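You operate a simulated robot arm through the tools that you are given. There is no shell and no other tool. Be economical: measure what you need, move in short steps, check, and stop when the job is done.

You run a simulated two-armed robot. Do the job below in one go: nothing can be reset, and whatever is moved stays where it is left.

## Task
Steady the pipe meter, switch it on, stand it in the saddle and route the return as the plate says.
Fine: one hand steadies the meter while the other presses; start the pump once the valve stands open and leave it running; hands off the valve levers while the motors drive. Set down upright: pipe meter.

It is judged by the outcome, as a careful person would: the job done as asked, and still so three seconds after it is handed in. It fails if anything else is knocked over, pushed out of place, dropped, spilled or broken.

## Robot
Two 7-joint arms with two-finger parallel grippers on one trunk, on a base that drives. Base frame: it is fixed to the floor where the robot stands at the start and does not move with it; the origin is under the middle of the robot, x ahead of it, y to its left, z up; the surface under the hand at the start is at about z = 0.85. Readings come in m, degrees, newtons and seconds.
The left shoulder is at the start at [0.06, 0.143, 0.991], the right one opposite. With the tool pointing down near the work surface each hand reaches from about 0.32 to 0.74 m from the robot's upright axis, wherever it stands, measured 20 degrees to its own side. Places, roughly: blue-valve button [-0.9, 0.1, 0.3]; bypass lever [-1.1, 0.8, 0.4]; cold vent knob [-1.1, 1.4, 0.7]; drain cock [-1.1, 1.6, 0.5]; gauge cock [-1.1, 1.1, 0.8]; hold button [-1.1, 1, 0.6]; hot vent knob [-1.1, 0.1, 0.9]; one-dot handwheel [-1.1, 0.3, 0.7]; pipe meter button [0.5, 0.1, 0.9]; pocket of the pipe saddle [-1.1, 1.7, 0.3]; pump switch [-1.1, 1.3, 0.8]; return lever [-1.1, 1.4, 0.4]; route dial [-1.1, 1.5, 0.8]; speed dial [-1.1, 1.4, 0.8]; strainer knob [-0.8, 0.5, 0.5]; suction lever [-1, 0.3, 0.4]. Payload 1.57 kg a hand.
The tool frame of a hand sits at the grasp point between the pads (the TCP): z along the fingers, y along the line on which they close. The tips reach 0.03 m beyond it. The gripper opens to 0.11 m. The fingers are 0.024 m wide and 0.012 m thick; the gripper's body (0.048 by 0.112 m) begins 0.078 m behind the TCP.
Orientation is that of the tool frame in the base frame, as a unit quaternion [w, x, y, z]. With the fingers straight down and closing along the base's y, the tool's x points along the base's -x, its y along +y and its z along -z.

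## Interface
- The arms move only by the tool play_rows. It takes "left_moves", "right_moves" or both (then of equal length, played together; a hand with none holds still); each is a list that holds one entry, the list of rows, each a list of 7 numbers: the shift along the tool's x, y, z in m, then the turn, a rotation vector about the tool's x, y, z in degrees, then the opening, from 0 (shut) to 1 (fully open). In form: [[[dx, dy, dz, rx, ry, rz, grip], ...]]. A call has 1 to 12 rows; each row shifts and turns the commanded pose from where the row before left it, along the tool's axes as they then stand. A row lasts 0.2 s, in which the tool goes at most 0.05 m and 8.6 degrees; a call with a longer step from one row to the next is refused whole, and so is a gripper value outside its range. A pose out of reach is approached as far as the arm can. The call stops where the force on the tool passes 40 N (or 10 N more than at its start, if that is more) or the arm is blocked; 0.2 s more then pass. The fingers move at their own pace (about 0.045 m/s each) and stop on an object; they squeeze with about 32 N. The grip force told is the motor's: it shows also when the fingers shut on nothing. Time passes only in rows, and 0.2 s behind the last, so rows that do not move let the fingers close. It gives the time, the measured TCP pose, the force on the tool (base axes), the opening and the grip force at its end, in the units of the frame above (readings bear some noise), with the torque about the TCP (base axes, N m) and any sound that the robot's microphone picked up, and new pictures: "views" is both (left out), scene, wrist or none (wrist: the cameras of the hands that moved).
- Cameras (640 x 400 px; columns grow to the right, rows downward): "scene" is now at [0.0415, -0.0059, 1.6143]; the picture's right is [-0.03, -1.00, 0.00], its down [-0.76, 0.02, -0.65] and it looks along [0.65, -0.02, -0.76] (base axes); focal length 271 px, centre (320, 200). "left" rides on the left gripper at [0.07, -0.016, -0.141] in its tool frame; the picture's right is [0.23, 0.97, 0.00], its down [-0.86, 0.20, -0.48] and it looks along [-0.47, 0.11, 0.88] (tool axes); focal length 222 px, centre (320, 200). "right" rides on the right gripper at [0.07, 0.016, -0.141] in its tool frame; the picture's right is [-0.23, 0.97, 0.00], its down [-0.86, -0.20, -0.48] and it looks along [-0.47, -0.11, 0.88] (tool axes); focal length 222 px, centre (320, 200).
- move_column(by): slides the trunk up (or, below 0, down) by that many m; the arms and the scene camera ride with it, the base frame stays. It gives what a move gives, with no picture.
- steer(legs): drives the robot by 1 to 6 legs, each [ahead, left, turn to the left] in m, m and degrees, along the robot's own axes; the way and the turn of a leg run together, so that a leg with both is an arc; at most 1.5 m and 180 degrees a leg. The arms and the cameras ride along, it lands a little off, and it stops where it bumps. It gives what a move gives, and a new picture of the scene camera.
- turn_head(pan, tilt): turns the head with the scene camera to pan (to the left, within 86 degrees either way) and tilt (down, from -29 to 69), counted from straight ahead of the robot. It gives what a move gives, and a new picture of the scene camera.
- probe_pixels(camera, pixels): for up to 12 pixels [column, row] of the newest picture of that camera ("zoom" is the newest enlarged one), the place [x, y, z] in the base frame of the surface seen there, good to about 0.003 m, but the place of the scene camera against the robot may be out by one fixed shift of up to 0.025 m in any direction. No time passes.
- close_up(camera, box): a new picture of the part [left, top, right, bottom] of that camera's present view, enlarged. No time passes.
- finish_job(): hands the job in; it is judged then, once.

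Keep the steps short. Do not move on a guess: measure, check each grasp and each placing, and mend mistakes. In all there are 80 turns and 260 pictures (those below and enlarged ones count). Leave the grippers open and the arms clear of the work at the hand-in unless told otherwise, and finish with a single line.

The tools are called by a JSON object that holds its "fn" and its "kwargs". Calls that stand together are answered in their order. play_rows: Moves the arms, as the interface text tells. Its arguments: {"type":"object","properties":{"left_moves":{"type":"array"},"right_moves":{"type":"array"},"views":{"type":"string","enum":["both","scene","wrist","none"]}},"required":[]} The other tools are called the same way: move_column (by) slides the trunk up or down; steer (legs) drives the base; turn_head (pan, tilt) turns the head that bears the scene camera; probe_pixels (camera, pixels) gives the place of the surface under pixels of a picture; close_up (camera, box) takes an enlarged picture of a part of a camera's view; finish_job () hands the job in.

At the start:

```text
clock: 0.0
left_tcp_pos: [0.489, 0.2105, 1.1712]
left_orientation: [0.0, 0.0, 1.0, 0.0]
left_wrist_force: [-0.5, 0.4, -0.1]
left_wrist_torque: [0.02, -0.02, 0.05]
left_gripper_width: 0.1102
left_grasp_force: 0.1
right_tcp_pos: [0.5109, -0.1153, 1.149]
right_orientation: [0.001, 0.001, 1.0, 0.0]
right_wrist_force: [-0.4, -0.4, 0.4]
right_wrist_torque: [0.02, 0.01, 0.0]
right_gripper_width: 0.11
right_grasp_force: 0.1
trunk travel left (down, up): [-0.59, 0.0]
robot x, y, heading: [-0.0002, 0.0003, 0.3]
head pan, tilt: [-1.5, 49.2]
```

scene: 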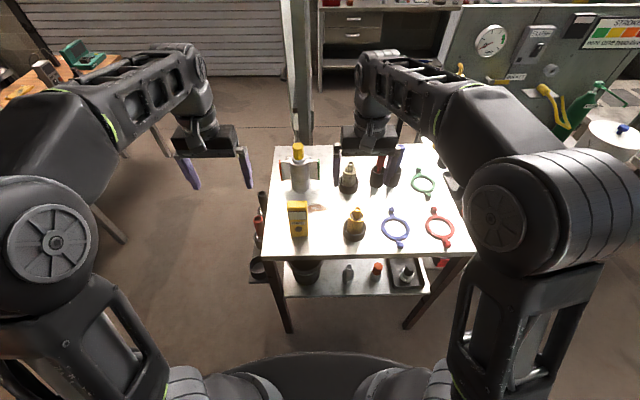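
right: 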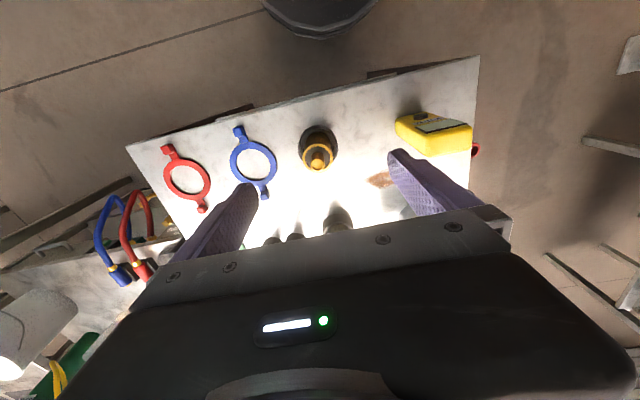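
left: 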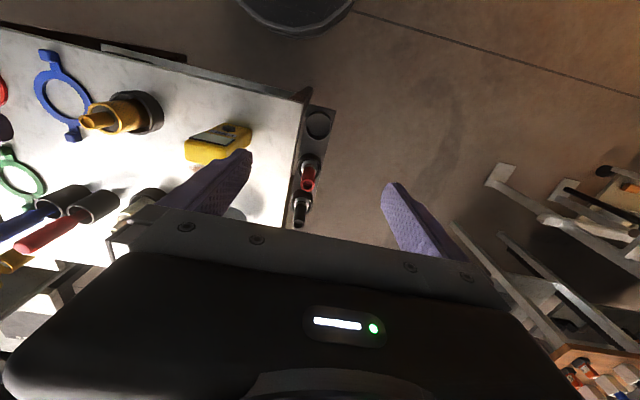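

I see a yellow upright device near pixel (298,218) on the table. It is probably the pipe meter. I'll enlarge it and the panel on the right.

{"fn": "close_up", "kwargs": {"camera": "scene", "box": [250, 130, 410, 250]}}

{"fn": "close_up", "kwargs": {"camera": "left", "box": [150, 90, 310, 190]}}

{"fn": "probe_pixels", "kwargs": {"camera": "scene", "pixels": [[298, 204], [298, 220], [290, 204], [306, 204], [291, 235], [307, 235], [330, 220], [355, 215], [298, 170]]}}

```text
3.33 times, centred on (330, 190) of scene
```

zoom: 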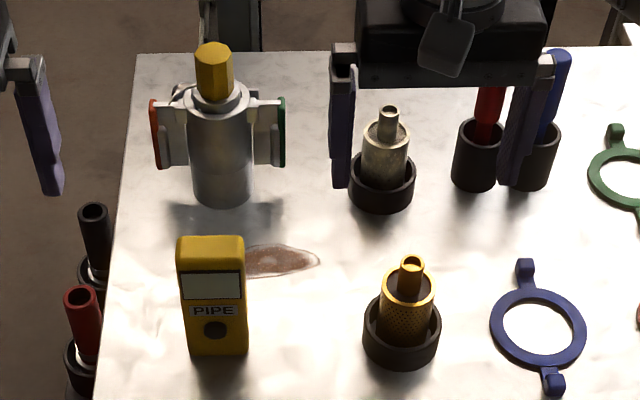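

```text
4.00 times, centred on (230, 140) of left
```

zoom: 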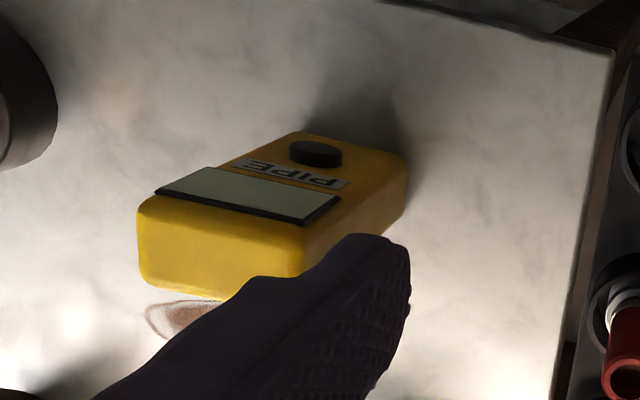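

```text
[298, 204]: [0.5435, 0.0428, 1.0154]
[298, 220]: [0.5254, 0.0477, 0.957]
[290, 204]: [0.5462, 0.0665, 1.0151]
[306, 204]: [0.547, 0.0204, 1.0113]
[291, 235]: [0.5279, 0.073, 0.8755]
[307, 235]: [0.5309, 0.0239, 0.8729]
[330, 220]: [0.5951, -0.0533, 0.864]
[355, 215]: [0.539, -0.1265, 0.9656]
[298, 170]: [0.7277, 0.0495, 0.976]
```

The pipe meter stands with its button facing me. I'll measure it again with the left wrist camera, whose placing has no offset.

{"fn": "probe_pixels", "kwargs": {"camera": "left", "pixels": [[228.8, 128], [187, 144], [225, 154], [250, 130], [213, 138], [200, 153], [270, 150], [190, 160], [225, 123], [249, 137]]}}

{"fn": "probe_pixels", "kwargs": {"camera": "right", "pixels": [[402, 122], [470, 128], [405, 135], [430, 150], [465, 152], [380, 160], [345, 140], [318, 158], [435, 123]]}}

{"fn": "close_up", "kwargs": {"camera": "right", "box": [360, 80, 520, 180]}}

```text
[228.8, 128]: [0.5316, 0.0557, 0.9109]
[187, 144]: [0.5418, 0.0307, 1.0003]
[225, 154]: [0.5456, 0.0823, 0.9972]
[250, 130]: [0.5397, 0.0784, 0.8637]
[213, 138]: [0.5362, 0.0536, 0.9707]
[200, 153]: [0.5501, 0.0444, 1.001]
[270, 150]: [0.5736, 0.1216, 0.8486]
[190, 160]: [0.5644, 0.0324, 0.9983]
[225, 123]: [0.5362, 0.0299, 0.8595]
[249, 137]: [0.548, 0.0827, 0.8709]
```

```text
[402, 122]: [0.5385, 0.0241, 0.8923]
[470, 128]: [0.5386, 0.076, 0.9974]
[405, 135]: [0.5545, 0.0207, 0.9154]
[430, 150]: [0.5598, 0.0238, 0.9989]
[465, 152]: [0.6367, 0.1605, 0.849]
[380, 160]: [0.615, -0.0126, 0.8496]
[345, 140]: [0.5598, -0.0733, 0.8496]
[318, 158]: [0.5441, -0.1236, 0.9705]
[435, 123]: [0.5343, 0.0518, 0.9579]
```

```text
4.00 times, centred on (440, 130) of right
```

zoom: 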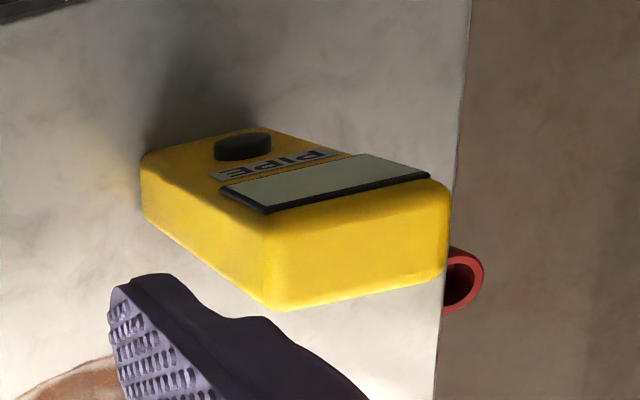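

The meter spans about y 0.022–0.083 and z 0.85–1.00, and its front face is at x≈0.539. The button is at (0.53, 0.055, 0.911). I'll bring the left hand above the meter and back the right hand away at the same time.

{"fn": "play_rows", "kwargs": {"left_moves": [[[-0.017, -0.0395, 0, 0, 0, 0, 1], [-0.017, -0.0395, 0, 0, 0, 0, 1], [-0.017, -0.0395, 0, 0, 0, 0, 1], [-0.017, -0.0395, 0, 0, 0, 0, 1], [0, 0, 0.04, 0, 0, 0, 1], [0, 0, 0.04, 0, 0, 0, 1], [0, 0, 0.04, 0, 0, 0, 1]]], "right_moves": [[[0.025, -0.03, 0, 0, 0, 0, 0.5], [0.025, -0.03, 0, 0, 0, 0, 0], [0.025, -0.03, 0, 0, 0, 0, 0], [0.025, -0.03, 0, 0, 0, 0, 0], [0, 0, 0, 0, 0, 0, 0], [0, 0, 0, 0, 0, 0, 0], [0, 0, 0, 0, 0, 0, 0]]]}}

```text
clock: 1.6
left_tcp_pos: [0.5117, 0.161, 1.0509]
left_orientation: [0.0, -0.001, 1.0, 0.0]
left_wrist_force: [-0.6, 0.0, 0.0]
left_wrist_torque: [0.01, 0.01, -0.04]
left_gripper_width: 0.11
left_grasp_force: 0.1
left hand out of reach, approached as far as the arm can: row 2, 3, 4
right_tcp_pos: [0.4105, -0.2346, 1.1497]
right_orientation: [0.0, 0.0, 1.0, 0.0]
right_wrist_force: [-0.4, 0.3, 0.3]
right_wrist_torque: [0.02, 0.01, 0.01]
right_gripper_width: 0.0
right_grasp_force: 16.9
trunk travel left (down, up): [-0.59, 0.0]
robot x, y, heading: [-0.0003, -0.0024, -0.0]
head pan, tilt: [-1.5, 49.2]
```

scene: 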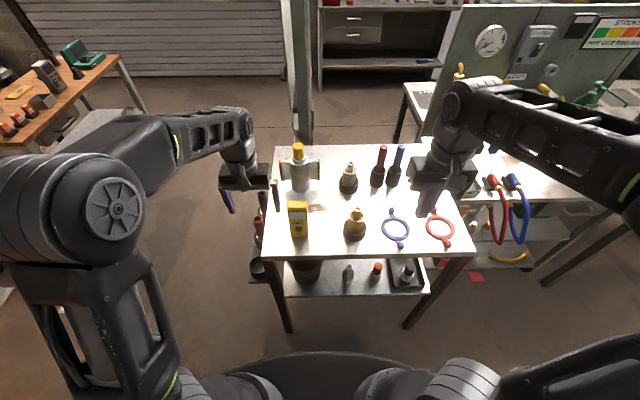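
right: 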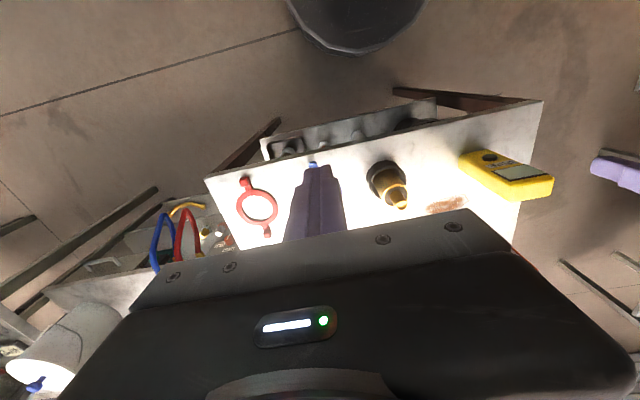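
left: 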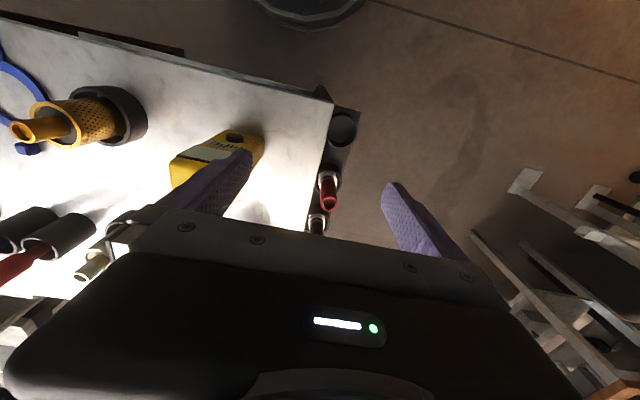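

The left hand fell short because it was too high for that reach. At z=1.05 the tips clear the meter top at 1.00, so I'll try the sideways move again here.

{"fn": "play_rows", "kwargs": {"left_moves": [[[-0.011, -0.027, 0, 0, 0, 0, 1], [-0.011, -0.027, 0, 0, 0, 0, 1], [-0.011, -0.027, 0, 0, 0, 0, 1], [-0.011, -0.027, 0, 0, 0, 0, 1]]]}}

```text
clock: 2.6
left_tcp_pos: [0.5555, 0.0521, 1.0516]
left_orientation: [0.0, 0.001, 1.0, 0.001]
left_wrist_force: [-0.3, -0.5, -0.4]
left_wrist_torque: [0.01, 0.03, 0.0]
left_gripper_width: 0.1099
left_grasp_force: 0.1
right_tcp_pos: [0.411, -0.2352, 1.1493]
right_orientation: [0.001, 0.0, 1.0, 0.0]
right_wrist_force: [-0.7, -0.5, -0.4]
right_wrist_torque: [0.03, 0.03, 0.01]
right_gripper_width: 0.0001
right_grasp_force: 21.0
trunk travel left (down, up): [-0.59, 0.0]
robot x, y, heading: [-0.0059, -0.0012, -0.1]
head pan, tilt: [-1.5, 49.2]
```

scene: 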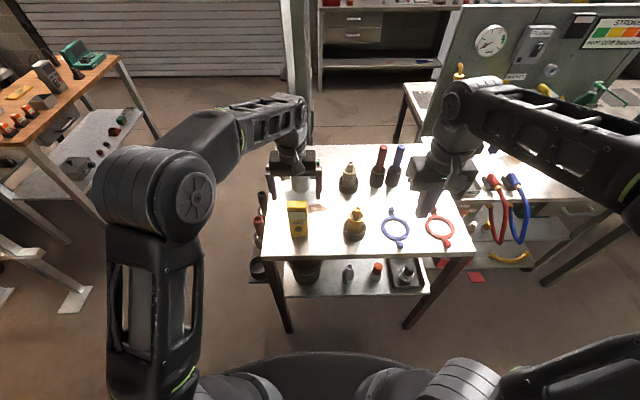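
left: 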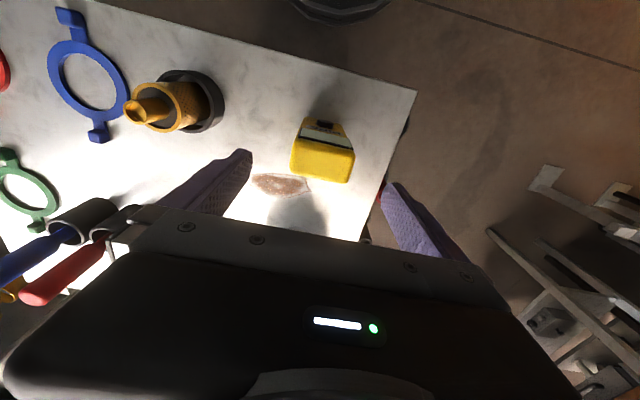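

The hand is now over the meter. I'll check the meter's top face with the wrist camera before going down.

{"fn": "probe_pixels", "kwargs": {"camera": "left", "pixels": [[299, 145], [350, 154], [293, 172], [346, 179], [324, 165], [324, 130], [245, 153], [388, 187]]}}

{"fn": "close_up", "kwargs": {"camera": "left", "box": [240, 100, 400, 200]}}

```text
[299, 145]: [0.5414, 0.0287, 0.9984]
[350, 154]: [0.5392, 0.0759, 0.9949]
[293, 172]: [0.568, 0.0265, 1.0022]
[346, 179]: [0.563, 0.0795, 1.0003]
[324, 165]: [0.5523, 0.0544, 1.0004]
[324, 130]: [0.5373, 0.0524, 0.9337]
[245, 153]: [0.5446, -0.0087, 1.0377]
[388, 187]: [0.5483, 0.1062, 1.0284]
```

```text
4.00 times, centred on (320, 150) of left
```

zoom: 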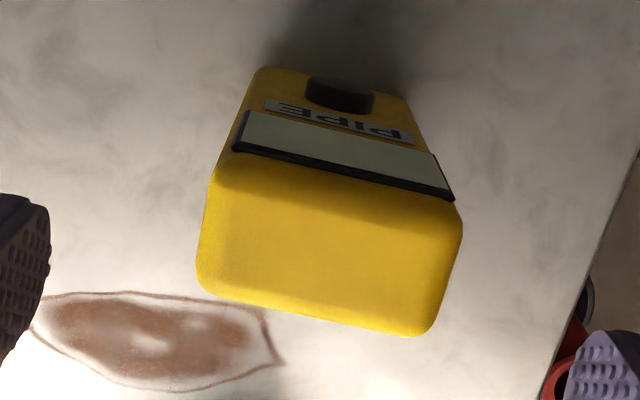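

The top is centred at about (0.554, 0.053) and turned roughly 3.5°. I'll match that turn, go down to z≈0.965 and close.

{"fn": "play_rows", "kwargs": {"left_moves": [[[0.001, 0.001, 0.0, 0, 0, -3.5, 1], [0, 0, 0.03, 0, 0, 0, 1], [0, 0, 0.03, 0, 0, 0, 1], [0, 0, 0.026, 0, 0, 0, 1], [0, 0, 0, 0, 0, 0, 0.65], [0, 0, 0, 0, 0, 0, 0.5], [0, 0, 0, 0, 0, 0, 0.4], [0, 0, 0, 0, 0, 0, 0.4]]]}}

```text
clock: 4.4
left_tcp_pos: [0.5533, 0.0516, 0.9647]
left_orientation: [0.0, -0.032, 0.999, 0.0]
left_wrist_force: [-0.2, 0.6, 0.0]
left_wrist_torque: [-0.08, 0.0, 0.04]
left_gripper_width: 0.0612
left_grasp_force: 21.0
right_tcp_pos: [0.4115, -0.2356, 1.149]
right_orientation: [0.001, 0.0, 1.0, 0.0]
right_wrist_force: [-0.8, 0.1, 0.0]
right_wrist_torque: [0.01, 0.01, -0.04]
right_gripper_width: 0.0
right_grasp_force: 21.4
trunk travel left (down, up): [-0.59, 0.0]
robot x, y, heading: [0.0011, 0.0005, 0.0]
head pan, tilt: [-1.5, 49.2]
```

scene: 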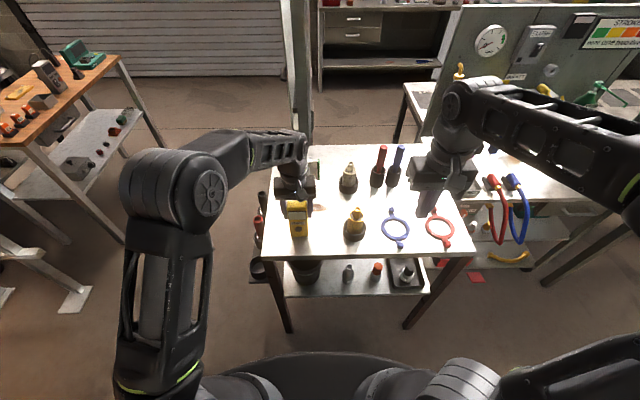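
left: 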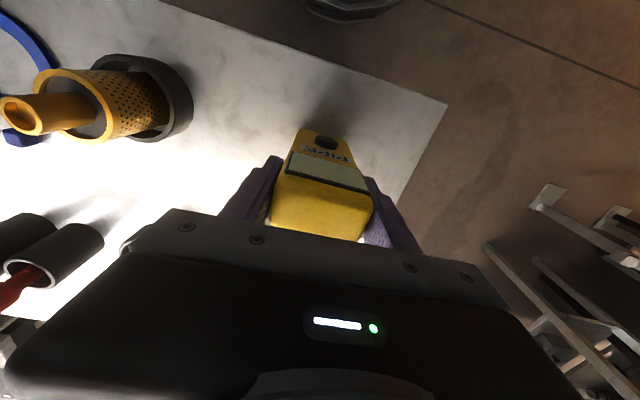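

The left hand holds the meter firmly: width 0.061, force 21 N. Next I'll pitch the closed right hand forward by 50° and re-measure the button.

{"fn": "play_rows", "kwargs": {"right_moves": [[[0, 0, 0.02, 0, -8.4, 0, 0], [0, 0, 0.02, 0, -8.4, 0, 0], [0, 0, 0.02, 0, -8.4, 0, 0], [0, 0, 0, 0, -8.4, 0, 0], [0, 0, 0, 0, -8.4, 0, 0], [0, 0, 0, 0, -8.4, 0, 0]]], "views": "scene"}}

{"fn": "probe_pixels", "kwargs": {"camera": "left", "pixels": [[325, 143], [320, 143], [330, 143], [325, 140], [345, 155], [325, 154]]}}

{"fn": "close_up", "kwargs": {"camera": "left", "box": [260, 110, 388, 190]}}

```text
clock: 5.8
left_tcp_pos: [0.554, 0.0544, 0.9657]
left_orientation: [0.002, -0.03, 1.0, 0.0]
left_wrist_force: [-0.2, 1.1, 0.0]
left_wrist_torque: [-0.02, -0.03, -0.01]
left_gripper_width: 0.0609
left_grasp_force: 32.1
right_tcp_pos: [0.4625, -0.2409, 1.1174]
right_orientation: [0.425, 0.0, 0.905, 0.0]
right_wrist_force: [-0.2, 0.6, 0.0]
right_wrist_torque: [-0.01, -0.01, 0.02]
right_gripper_width: 0.0
right_grasp_force: 21.6
right hand out of reach, approached as far as the arm can: row 5, 6
trunk travel left (down, up): [-0.59, 0.0]
robot x, y, heading: [0.0007, -0.0003, -0.1]
head pan, tilt: [-1.5, 49.2]
```

scene: 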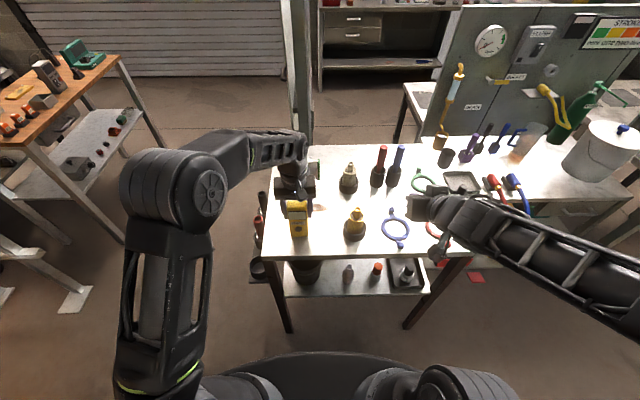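

```text
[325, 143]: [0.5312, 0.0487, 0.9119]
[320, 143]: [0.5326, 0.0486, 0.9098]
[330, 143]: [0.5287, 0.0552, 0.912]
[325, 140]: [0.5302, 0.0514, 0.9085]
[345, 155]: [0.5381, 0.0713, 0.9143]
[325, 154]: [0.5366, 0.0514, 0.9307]
```

```text
5.00 times, centred on (324, 150) of left
```

zoom: 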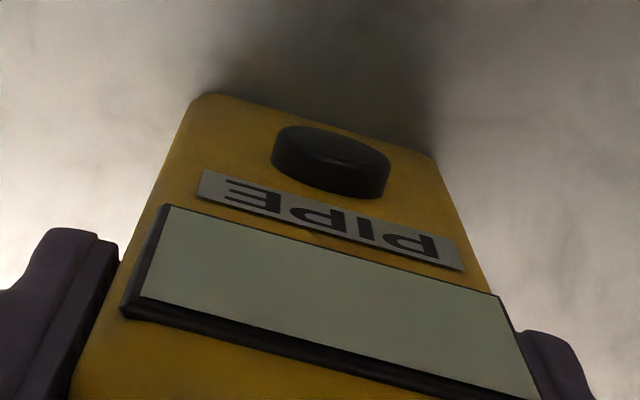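

The button face centre is at about (0.530, 0.052, 0.909). The right tool is pitched 50°. I'll lower it close in at x≈0.435 to stay clear of the strainer and the left camera, then slide it across in front of the meter.

{"fn": "play_rows", "kwargs": {"right_moves": [[[0.0321, 0, 0.0196, 0, 0, 0, 0], [0.0321, 0, 0.0196, 0, 0, 0, 0], [0.0321, 0, 0.0196, 0, 0, 0, 0], [0.0321, 0, 0.0196, 0, 0, 0, 0], [0.0321, 0, 0.0196, 0, 0, 0, 0], [0, 0.045, 0, 0, 0, 0, 0], [0, 0.045, 0, 0, 0, 0, 0], [0, 0.045, 0, 0, 0, 0, 0]]]}}

```text
clock: 7.6
left_tcp_pos: [0.5546, 0.0529, 0.9664]
left_orientation: [0.0, -0.031, 1.0, 0.0]
left_wrist_force: [-0.3, -0.3, -0.6]
left_wrist_torque: [-0.02, -0.01, -0.01]
left_gripper_width: 0.0607
left_grasp_force: 32.1
right_tcp_pos: [0.4985, -0.1177, 1.022]
right_orientation: [0.426, 0.001, 0.905, -0.001]
right_wrist_force: [0.5, -0.1, -0.4]
right_wrist_torque: [-0.02, -0.01, 0.01]
right_gripper_width: 0.0
right_grasp_force: 21.1
right hand out of reach, approached as far as the arm can: row 1, 2, 3, 4, 5, 6
trunk travel left (down, up): [-0.59, 0.0]
robot x, y, heading: [-0.0043, 0.0012, -0.1]
head pan, tilt: [-1.5, 49.2]
```

scene: 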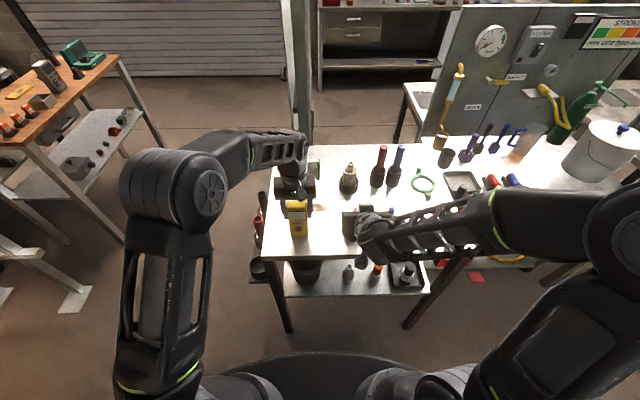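
right: 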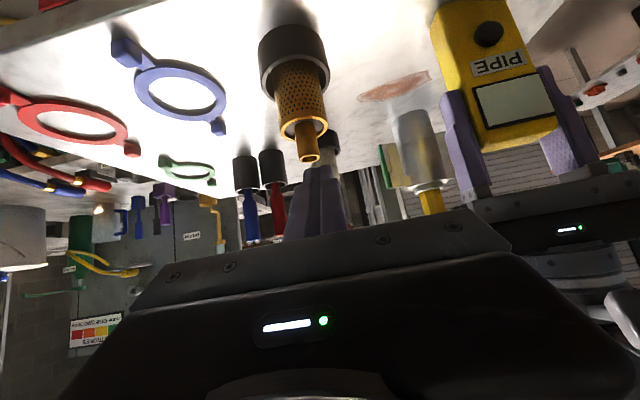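

The right hand is at its near folding limit, just above and right of the orange strainer at about (0.54, −0.125, 0.97). Moving across gives the arm more room. I'll slide left to y≈−0.05 and then go down to button height there.

{"fn": "play_rows", "kwargs": {"right_moves": [[[0, 0.033, 0, 0, 0, 0, 0], [0, 0.033, 0, 0, 0, 0, 0], [0.0288, 0, 0.0175, 0, 0, 0, 0], [0.0288, 0, 0.0175, 0, 0, 0, 0], [0.0288, 0, 0.0175, 0, 0, 0, 0]]]}}

```text
clock: 8.8
left_tcp_pos: [0.5533, 0.0522, 0.9659]
left_orientation: [0.001, -0.03, 1.0, 0.0]
left_wrist_force: [-0.4, -0.1, -0.8]
left_wrist_torque: [0.03, -0.02, 0.0]
left_gripper_width: 0.0606
left_grasp_force: 31.2
right_tcp_pos: [0.4836, -0.0525, 0.922]
right_orientation: [0.427, -0.001, 0.904, 0.0]
right_wrist_force: [0.5, 0.5, -0.1]
right_wrist_torque: [0.0, -0.04, 0.01]
right_gripper_width: 0.0
right_grasp_force: 21.4
trunk travel left (down, up): [-0.59, 0.0]
robot x, y, heading: [0.0007, -0.0008, 0.0]
head pan, tilt: [-1.5, 49.2]
```

scene: 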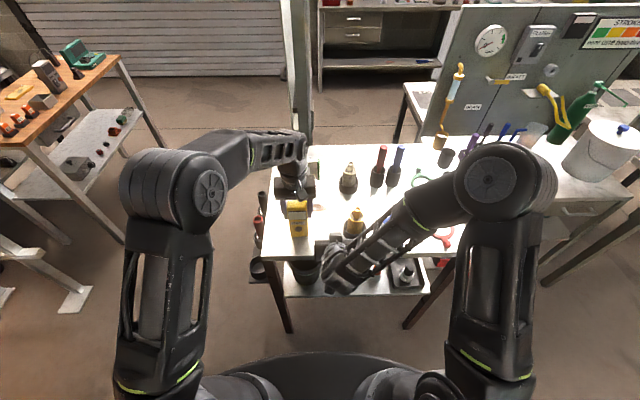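
right: 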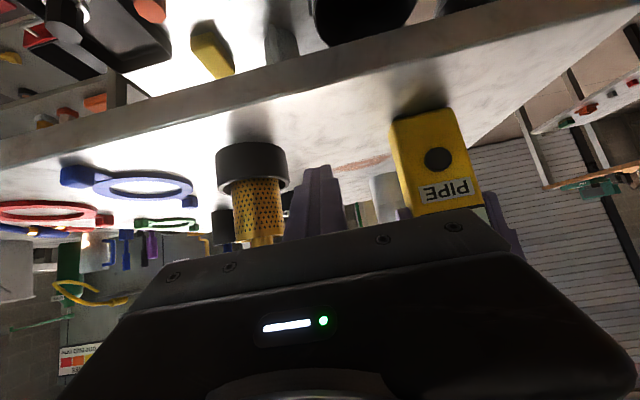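

The right hand is at button height, about 15 mm short of the face. I'll measure the button from the right camera at (437,159), then slide across to y=0.052.

{"fn": "probe_pixels", "kwargs": {"camera": "right", "pixels": [[437, 159], [430, 159], [445, 159], [318, 175], [318, 200]]}}

{"fn": "play_rows", "kwargs": {"right_moves": [[[0, 0.035, 0, 0, 0, 0, 0], [0, 0.035, 0, 0, 0, 0, 0], [0, 0.0345, 0, 0, 0, 0, 0]]]}}

```text
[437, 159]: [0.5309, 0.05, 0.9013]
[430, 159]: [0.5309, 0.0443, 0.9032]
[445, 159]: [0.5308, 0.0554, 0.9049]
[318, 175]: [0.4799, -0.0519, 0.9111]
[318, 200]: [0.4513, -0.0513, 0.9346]
```

```text
clock: 9.6
left_tcp_pos: [0.554, 0.0538, 0.9664]
left_orientation: [0.0, -0.031, 1.0, 0.001]
left_wrist_force: [-0.4, 0.1, -0.2]
left_wrist_torque: [-0.02, 0.03, -0.01]
left_gripper_width: 0.0608
left_grasp_force: 32.0
right_tcp_pos: [0.484, 0.0524, 0.9228]
right_orientation: [0.426, 0.001, 0.905, -0.001]
right_wrist_force: [0.8, 0.4, -0.4]
right_wrist_torque: [-0.03, 0.0, -0.02]
right_gripper_width: 0.0
right_grasp_force: 21.3
trunk travel left (down, up): [-0.59, 0.0]
robot x, y, heading: [0.0005, -0.0022, 0.1]
head pan, tilt: [-1.5, 49.2]
```

scene: 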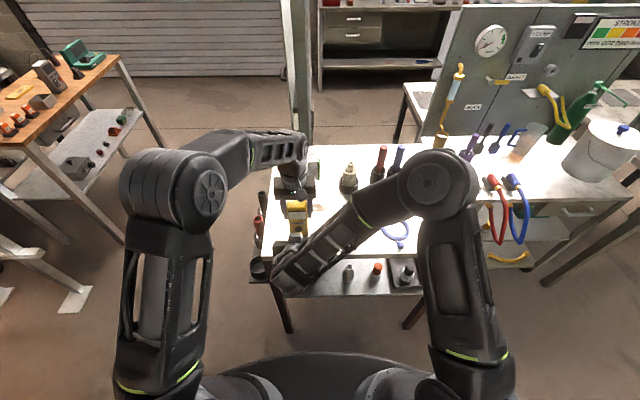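
right: 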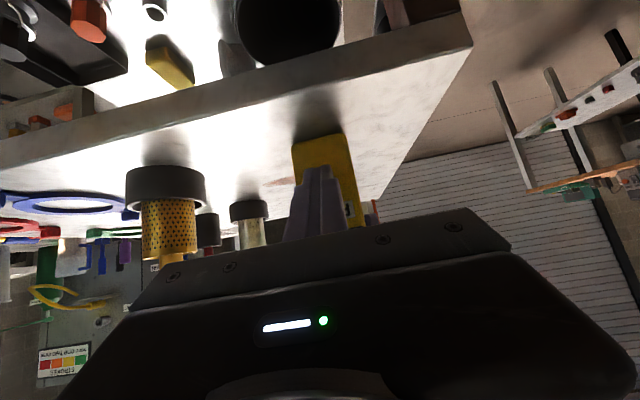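

The fingertip now sits in front of the button. I'll push along +x: 12 mm first, then 3 mm steps while watching the force.

{"fn": "play_rows", "kwargs": {"right_moves": [[[-0.0015, -0.001, 0.0065, 0, 0, 0, 0], [-0.0038, 0, 0.0046, 0, 0, 0, 0], [-0.0019, 0, 0.0023, 0, 0, 0, 0], [-0.0019, 0, 0.0023, 0, 0, 0, 0]]], "views": "wrist"}}

{"fn": "close_up", "kwargs": {"camera": "left", "box": [240, 110, 400, 210]}}

```text
clock: 10.6
left_tcp_pos: [0.5559, 0.0537, 0.9651]
left_orientation: [0.001, -0.031, 1.0, 0.001]
left_wrist_force: [3.1, 0.0, -0.9]
left_wrist_torque: [0.0, -0.24, 0.0]
left_gripper_width: 0.0607
left_grasp_force: 31.9
right_tcp_pos: [0.5025, 0.0508, 0.9185]
right_orientation: [0.426, -0.001, 0.905, 0.001]
right_wrist_force: [-2.8, -0.4, 0.8]
right_wrist_torque: [0.03, 0.0, 0.0]
right_gripper_width: 0.0
right_grasp_force: 21.8
trunk travel left (down, up): [-0.59, 0.0]
robot x, y, heading: [-0.0003, -0.0002, 0.2]
head pan, tilt: [-1.5, 49.2]
heard: click
```

right: 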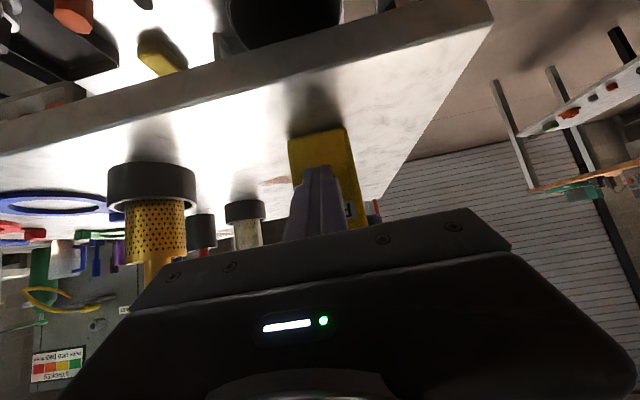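

```text
4.00 times, centred on (320, 160) of left
```

zoom: 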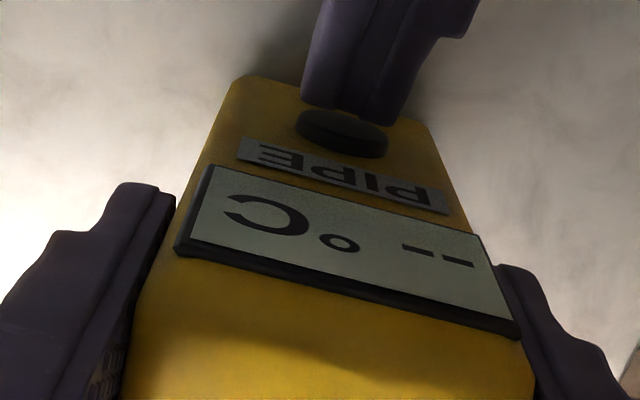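

I heard a click and the display shows "-- °C", so the meter is on. I'll back the right hand straight off and reverse it out along the same path.

{"fn": "play_rows", "kwargs": {"right_moves": [[[0.0077, 0, -0.0092, 0, 0, 0, 0], [0.004, 0, -0.005, 0, 0, 0, 0], [0, -0.035, 0, 0, 0, 0, 0], [0, -0.035, 0, 0, 0, 0, 0], [0, -0.035, 0, 0, 0, 0, 0], [-0.035, 0, -0.02, 0, 0, 0, 0], [-0.035, 0, -0.02, 0, 0, 0, 0], [-0.035, 0, -0.02, 0, 0, 0, 0], [-0.035, 0, -0.02, 0, 0, 0, 0]]], "views": "scene"}}

{"fn": "close_up", "kwargs": {"camera": "left", "box": [240, 110, 400, 210]}}

```text
clock: 12.6
left_tcp_pos: [0.5528, 0.0526, 0.9668]
left_orientation: [0.001, -0.031, 1.0, 0.0]
left_wrist_force: [0.0, -0.1, -0.2]
left_wrist_torque: [-0.01, 0.03, -0.01]
left_gripper_width: 0.0603
left_grasp_force: 32.0
right_tcp_pos: [0.5113, -0.0546, 1.0775]
right_orientation: [0.427, 0.0, 0.904, 0.0]
right_wrist_force: [-0.4, -0.2, 0.8]
right_wrist_torque: [-0.02, -0.02, -0.04]
right_gripper_width: 0.0
right_grasp_force: 21.5
trunk travel left (down, up): [-0.59, 0.0]
robot x, y, heading: [-0.0022, -0.003, 0.0]
head pan, tilt: [-1.5, 49.2]
```

scene: 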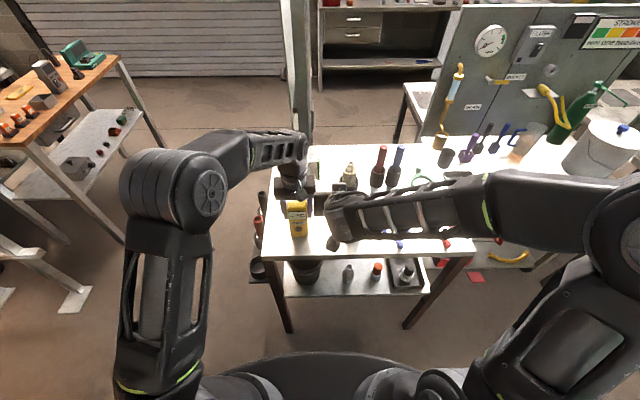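

```text
4.00 times, centred on (320, 160) of left
```

zoom: 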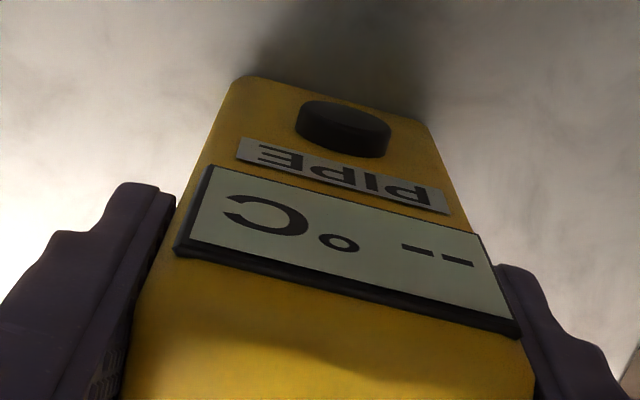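

The meter stays on. Next I'll move the right hand aside, lift the meter and pull it back toward the body for driving.

{"fn": "play_rows", "kwargs": {"right_moves": [[[0, -0.045, 0, 0, 0, 0, 0], [0, -0.045, 0, 0, 0, 0, 0], [0, -0.045, 0, 0, 0, 0, 0], [0, -0.045, 0, 0, 0, 0, 0], [0, 0, 0, 0, 8.4, 0, 0], [0, 0, 0, 0, 8.4, 0, 0], [0, 0, 0, 0, 8.4, 0, 0], [0, 0, 0, 0, 8.4, 0, 0], [0, 0, 0, 0, 8.4, 0, 0], [0, 0, 0, 0, 8.4, 0, 0]]], "left_moves": [[[0, 0, -0.03, 0, 0, 0, 0.4], [0, 0, -0.03, 0, 0, 0, 0.4], [0, 0, -0.03, 0, 0, 0, 0.4], [0.03, 0.01, 0, 0, 0, 0, 0.4], [0.03, 0.02, 0, 0, 0, 0, 0.4], [0.03, 0.02, 0, 0, 0, 0, 0.4], [0.03, 0.02, 0, 0, 0, 0, 0.4], [0.02, 0.02, -0.02, 0, 0, 0, 0.4], [0.02, 0.02, -0.02, 0, 0, 0, 0.4], [0, 0, 0, 0, 0, 0, 0.4]]]}}

```text
clock: 14.8
left_tcp_pos: [0.3904, 0.1521, 1.0945]
left_orientation: [0.0, -0.031, 1.0, 0.001]
left_wrist_force: [0.9, 0.0, -2.5]
left_wrist_torque: [-0.01, 0.03, 0.01]
left_gripper_width: 0.0605
left_grasp_force: 32.3
right_tcp_pos: [0.5131, -0.2343, 1.077]
right_orientation: [-0.001, 0.0, 1.0, 0.001]
right_wrist_force: [0.6, 0.5, -1.2]
right_wrist_torque: [0.04, 0.02, -0.02]
right_gripper_width: 0.0
right_grasp_force: 21.4
trunk travel left (down, up): [-0.59, 0.0]
robot x, y, heading: [-0.0048, 0.0019, 0.2]
head pan, tilt: [-1.5, 49.2]
```

scene: 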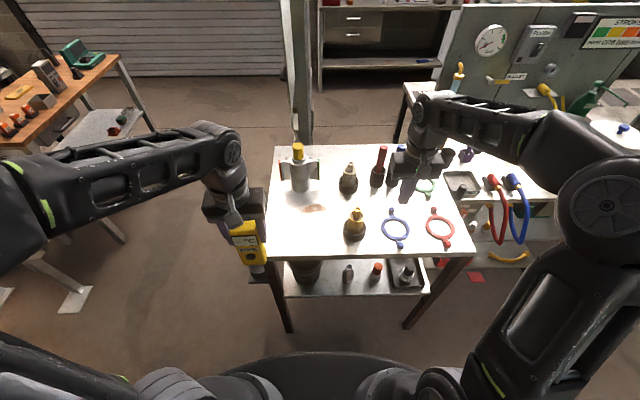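
right: 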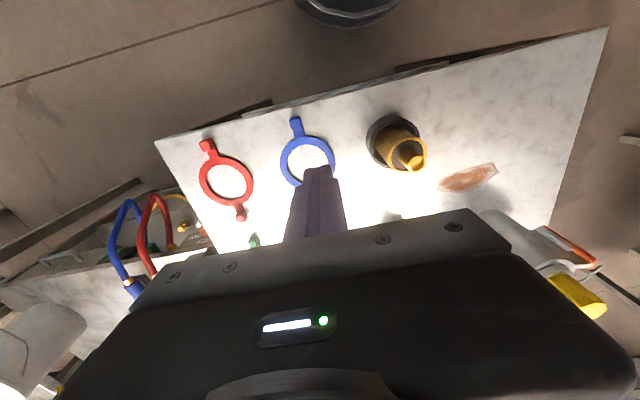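
left: 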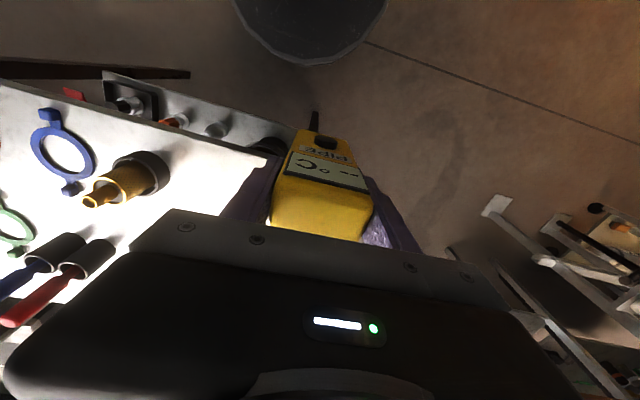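

The meter is held hanging and still on. I'll tuck the right hand in and look left to see the way around.

{"fn": "play_rows", "kwargs": {"right_moves": [[[0.03, 0, 0, 0, 0, 0, 0], [0.03, 0, 0, 0, 0, 0, 0], [0.03, 0, 0, 0, 0, 0, 0]]], "views": "none"}}

{"fn": "turn_head", "kwargs": {"pan": 86, "tilt": 25}}

```text
clock: 15.6
left_tcp_pos: [0.3879, 0.1525, 1.0954]
left_orientation: [0.001, -0.03, 1.0, 0.001]
left_wrist_force: [-0.9, -0.3, -1.4]
left_wrist_torque: [-0.02, -0.03, 0.01]
left_gripper_width: 0.0599
left_grasp_force: 31.8
right_tcp_pos: [0.4209, -0.233, 1.079]
right_orientation: [0.001, 0.0, 1.0, 0.0]
right_wrist_force: [-0.2, -0.2, 0.1]
right_wrist_torque: [-0.02, -0.03, 0.01]
right_gripper_width: 0.0
right_grasp_force: 21.5
trunk travel left (down, up): [-0.59, 0.0]
robot x, y, heading: [0.0006, -0.0052, -0.1]
head pan, tilt: [-1.5, 49.2]
```

```text
clock: 17.2
left_tcp_pos: [0.3881, 0.1518, 1.0965]
left_orientation: [0.001, -0.031, 1.0, 0.0]
left_wrist_force: [0.7, -0.5, -2.7]
left_wrist_torque: [-0.04, 0.0, 0.03]
left_gripper_width: 0.0602
left_grasp_force: 31.9
right_tcp_pos: [0.4206, -0.2336, 1.0783]
right_orientation: [0.001, 0.0, 1.0, 0.001]
right_wrist_force: [1.7, 0.0, 0.5]
right_wrist_torque: [-0.04, -0.02, -0.01]
right_gripper_width: 0.0
right_grasp_force: 21.5
trunk travel left (down, up): [-0.59, 0.0]
robot x, y, heading: [0.0026, -0.0006, -0.0]
head pan, tilt: [85.9, 25.0]
```

scene: 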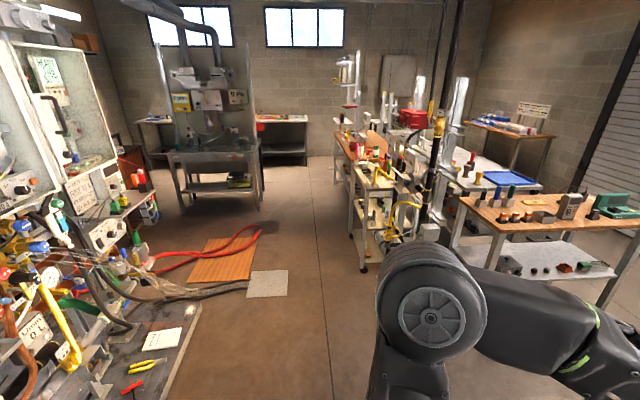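

The rig is on the left. I'll probe the floor clutter and the rig edges, and enlarge the rig.

{"fn": "probe_pixels", "kwargs": {"camera": "scene", "pixels": [[268, 284], [225, 262], [240, 288], [258, 232], [180, 345], [200, 305], [148, 365], [120, 240], [165, 395], [170, 280], [360, 270], [60, 330]]}}

{"fn": "close_up", "kwargs": {"camera": "scene", "box": [0, 130, 288, 310]}}

{"fn": "turn_head", "kwargs": {"pan": 86, "tilt": 60}}

```text
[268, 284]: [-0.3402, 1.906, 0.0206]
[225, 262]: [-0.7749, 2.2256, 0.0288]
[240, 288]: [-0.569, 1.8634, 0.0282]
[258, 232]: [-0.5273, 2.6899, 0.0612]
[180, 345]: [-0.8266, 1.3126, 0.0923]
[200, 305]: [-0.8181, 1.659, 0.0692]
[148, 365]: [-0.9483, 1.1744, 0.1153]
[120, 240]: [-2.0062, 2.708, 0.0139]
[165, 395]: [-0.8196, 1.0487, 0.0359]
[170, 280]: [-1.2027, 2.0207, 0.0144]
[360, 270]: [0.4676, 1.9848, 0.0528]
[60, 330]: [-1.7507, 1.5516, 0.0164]
```

```text
2.22 times, centred on (144, 220) of scene
```

zoom: 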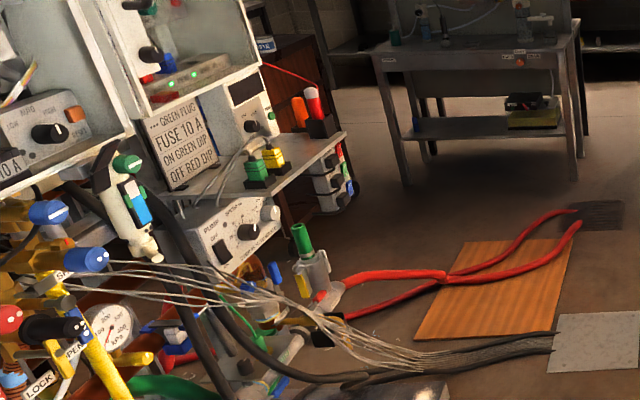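

```text
clock: 18.2
left_tcp_pos: [0.3879, 0.1525, 1.0952]
left_orientation: [0.001, -0.03, 1.0, 0.0]
left_wrist_force: [-0.1, 0.1, -2.4]
left_wrist_torque: [-0.02, 0.0, -0.03]
left_gripper_width: 0.0604
left_grasp_force: 32.2
right_tcp_pos: [0.4213, -0.2328, 1.0791]
right_orientation: [0.0, 0.0, 1.0, 0.0]
right_wrist_force: [-1.0, 0.7, 0.3]
right_wrist_torque: [0.01, -0.01, 0.0]
right_gripper_width: 0.0
right_grasp_force: 21.1
trunk travel left (down, up): [-0.59, 0.0]
robot x, y, heading: [-0.0011, -0.0002, 0.1]
head pan, tilt: [85.9, 60.0]
```

scene: 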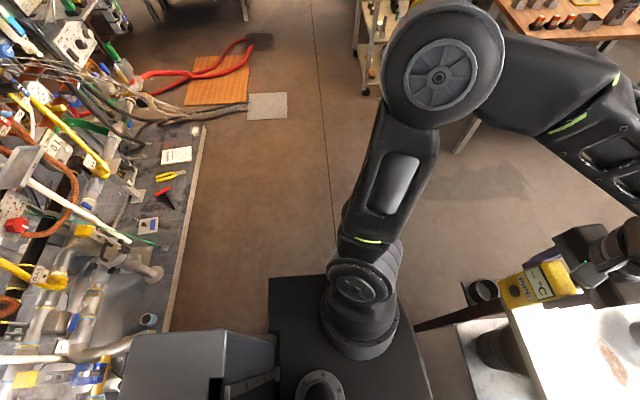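

The floor from x=−0.8 to 0.4 is clear. A low platform edge runs along x≈−0.82. I'll turn left 90° in place, with the head forward so I can see.

{"fn": "turn_head", "kwargs": {"pan": 0, "tilt": 40}}

{"fn": "steer", "kwargs": {"legs": [[0, 0, 90]]}}

```text
clock: 19.8
left_tcp_pos: [0.3878, 0.1535, 1.097]
left_orientation: [0.001, -0.03, 1.0, 0.0]
left_wrist_force: [-0.1, 0.4, -1.7]
left_wrist_torque: [-0.01, -0.03, 0.02]
left_gripper_width: 0.0601
left_grasp_force: 31.5
right_tcp_pos: [0.4208, -0.2321, 1.0773]
right_orientation: [0.0, 0.0, 1.0, 0.0]
right_wrist_force: [0.5, -0.6, 0.4]
right_wrist_torque: [-0.01, 0.02, 0.0]
right_gripper_width: 0.0
right_grasp_force: 21.2
trunk travel left (down, up): [-0.59, 0.0]
robot x, y, heading: [-0.002, 0.0002, -0.2]
head pan, tilt: [0.0, 40.0]
```

scene: 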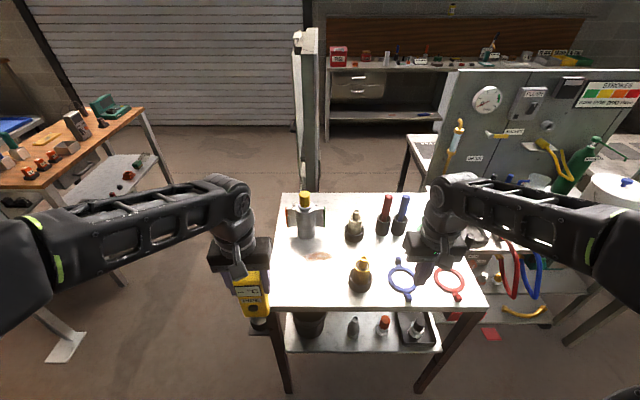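

```text
clock: 24.0
left_tcp_pos: [-0.146, 0.3909, 1.0951]
left_orientation: [-0.001, 0.722, -0.692, -0.001]
left_wrist_force: [0.9, -0.8, -1.2]
left_wrist_torque: [0.01, -0.01, 0.02]
left_gripper_width: 0.06
left_grasp_force: 32.4
right_tcp_pos: [0.2401, 0.4169, 1.0783]
right_orientation: [0.0, -0.701, 0.713, 0.001]
right_wrist_force: [0.6, -0.4, 0.4]
right_wrist_torque: [0.04, -0.02, -0.02]
right_gripper_width: 0.0001
right_grasp_force: 21.4
trunk travel left (down, up): [-0.59, 0.0]
robot x, y, heading: [-0.0031, 0.0005, 89.3]
head pan, tilt: [0.0, 40.0]
```

scene: 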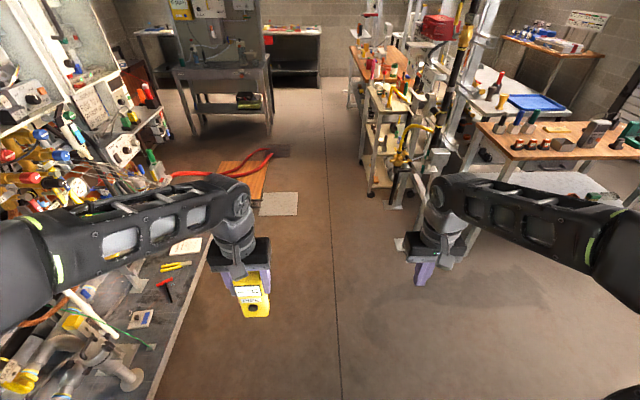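

I'm now facing +y. I'll measure the cart corner on the right and the benches before driving ahead.

{"fn": "probe_pixels", "kwargs": {"camera": "scene", "pixels": [[375, 190], [398, 160], [410, 195], [405, 245], [440, 195], [368, 100], [250, 150], [150, 150], [275, 205], [448, 265]]}}

{"fn": "steer", "kwargs": {"legs": [[0.6, 0.0, 0]]}}

```text
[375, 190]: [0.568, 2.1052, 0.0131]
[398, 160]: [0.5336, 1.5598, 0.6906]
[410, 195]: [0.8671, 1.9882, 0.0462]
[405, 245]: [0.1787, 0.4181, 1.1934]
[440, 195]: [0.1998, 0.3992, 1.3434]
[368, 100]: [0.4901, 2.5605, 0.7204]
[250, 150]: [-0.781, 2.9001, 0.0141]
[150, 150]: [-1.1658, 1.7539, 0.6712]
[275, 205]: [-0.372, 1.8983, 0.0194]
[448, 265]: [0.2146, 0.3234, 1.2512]
```

```text
clock: 27.4
left_tcp_pos: [-0.1346, 0.9865, 1.0953]
left_orientation: [0.0, 0.722, -0.692, 0.0]
left_wrist_force: [0.0, 0.8, -2.0]
left_wrist_torque: [-0.05, -0.01, 0.0]
left_gripper_width: 0.0599
left_grasp_force: 32.0
right_tcp_pos: [0.252, 1.0134, 1.0778]
right_orientation: [0.0, -0.7, 0.714, 0.0]
right_wrist_force: [0.1, -0.3, -0.3]
right_wrist_torque: [0.0, 0.02, 0.03]
right_gripper_width: 0.0
right_grasp_force: 21.3
trunk travel left (down, up): [-0.59, 0.0]
robot x, y, heading: [0.0132, 0.5905, 89.0]
head pan, tilt: [0.0, 40.0]
```

scene: 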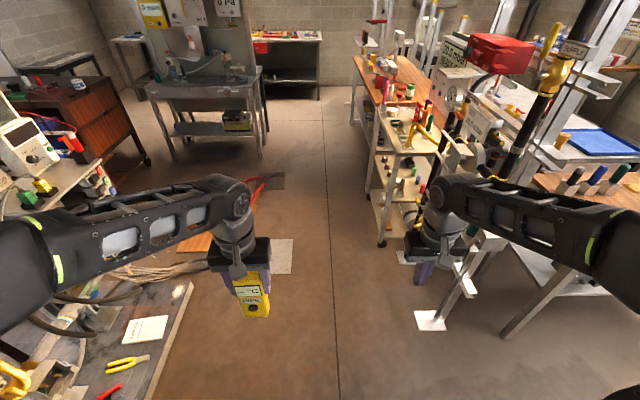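

There's room. I'll go ahead 0.5 m and then turn left 90° to face the rig.

{"fn": "steer", "kwargs": {"legs": [[0.5, 0.08, 0], [0, 0, 91]]}}

{"fn": "turn_head", "kwargs": {"pan": 0, "tilt": 30}}

```text
clock: 34.2
left_tcp_pos: [-0.4489, 0.9356, 1.0957]
left_orientation: [0.001, 0.999, 0.034, 0.0]
left_wrist_force: [-0.2, 0.2, -2.4]
left_wrist_torque: [0.0, 0.0, -0.01]
left_gripper_width: 0.0596
left_grasp_force: 31.7
right_tcp_pos: [-0.4842, 1.3207, 1.0786]
right_orientation: [0.0, 1.0, 0.003, -0.001]
right_wrist_force: [0.1, -0.4, 0.2]
right_wrist_torque: [-0.01, 0.01, 0.01]
right_gripper_width: 0.0002
right_grasp_force: 20.8
trunk travel left (down, up): [-0.59, 0.0]
robot x, y, heading: [-0.0564, 1.0928, -179.7]
head pan, tilt: [0.0, 40.0]
```

scene: 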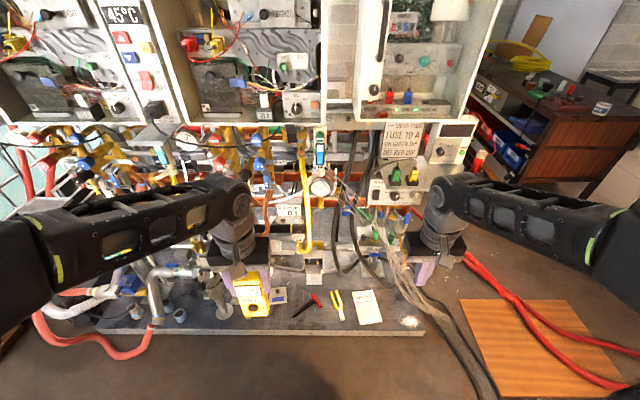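

```text
clock: 34.9
left_tcp_pos: [-0.4471, 0.9357, 1.0946]
left_orientation: [0.001, 0.999, 0.034, 0.0]
left_wrist_force: [0.1, -0.2, -1.6]
left_wrist_torque: [-0.01, -0.02, -0.01]
left_gripper_width: 0.0599
left_grasp_force: 32.1
right_tcp_pos: [-0.4836, 1.3205, 1.0792]
right_orientation: [0.0, 1.0, 0.004, -0.001]
right_wrist_force: [0.2, -0.4, 1.1]
right_wrist_torque: [0.02, 0.01, 0.02]
right_gripper_width: 0.0001
right_grasp_force: 21.5
trunk travel left (down, up): [-0.59, 0.0]
robot x, y, heading: [-0.06, 1.0891, -179.4]
head pan, tilt: [0.0, 30.0]
```

scene: 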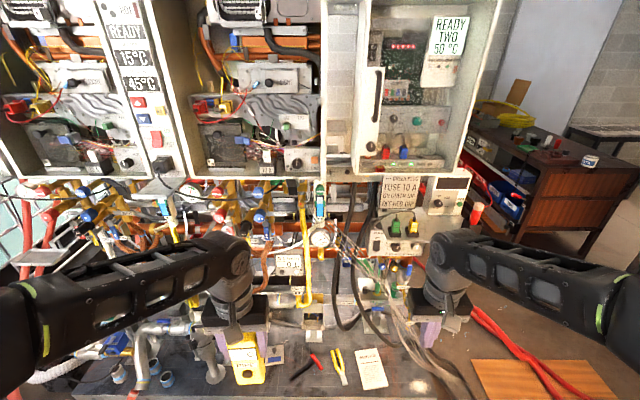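

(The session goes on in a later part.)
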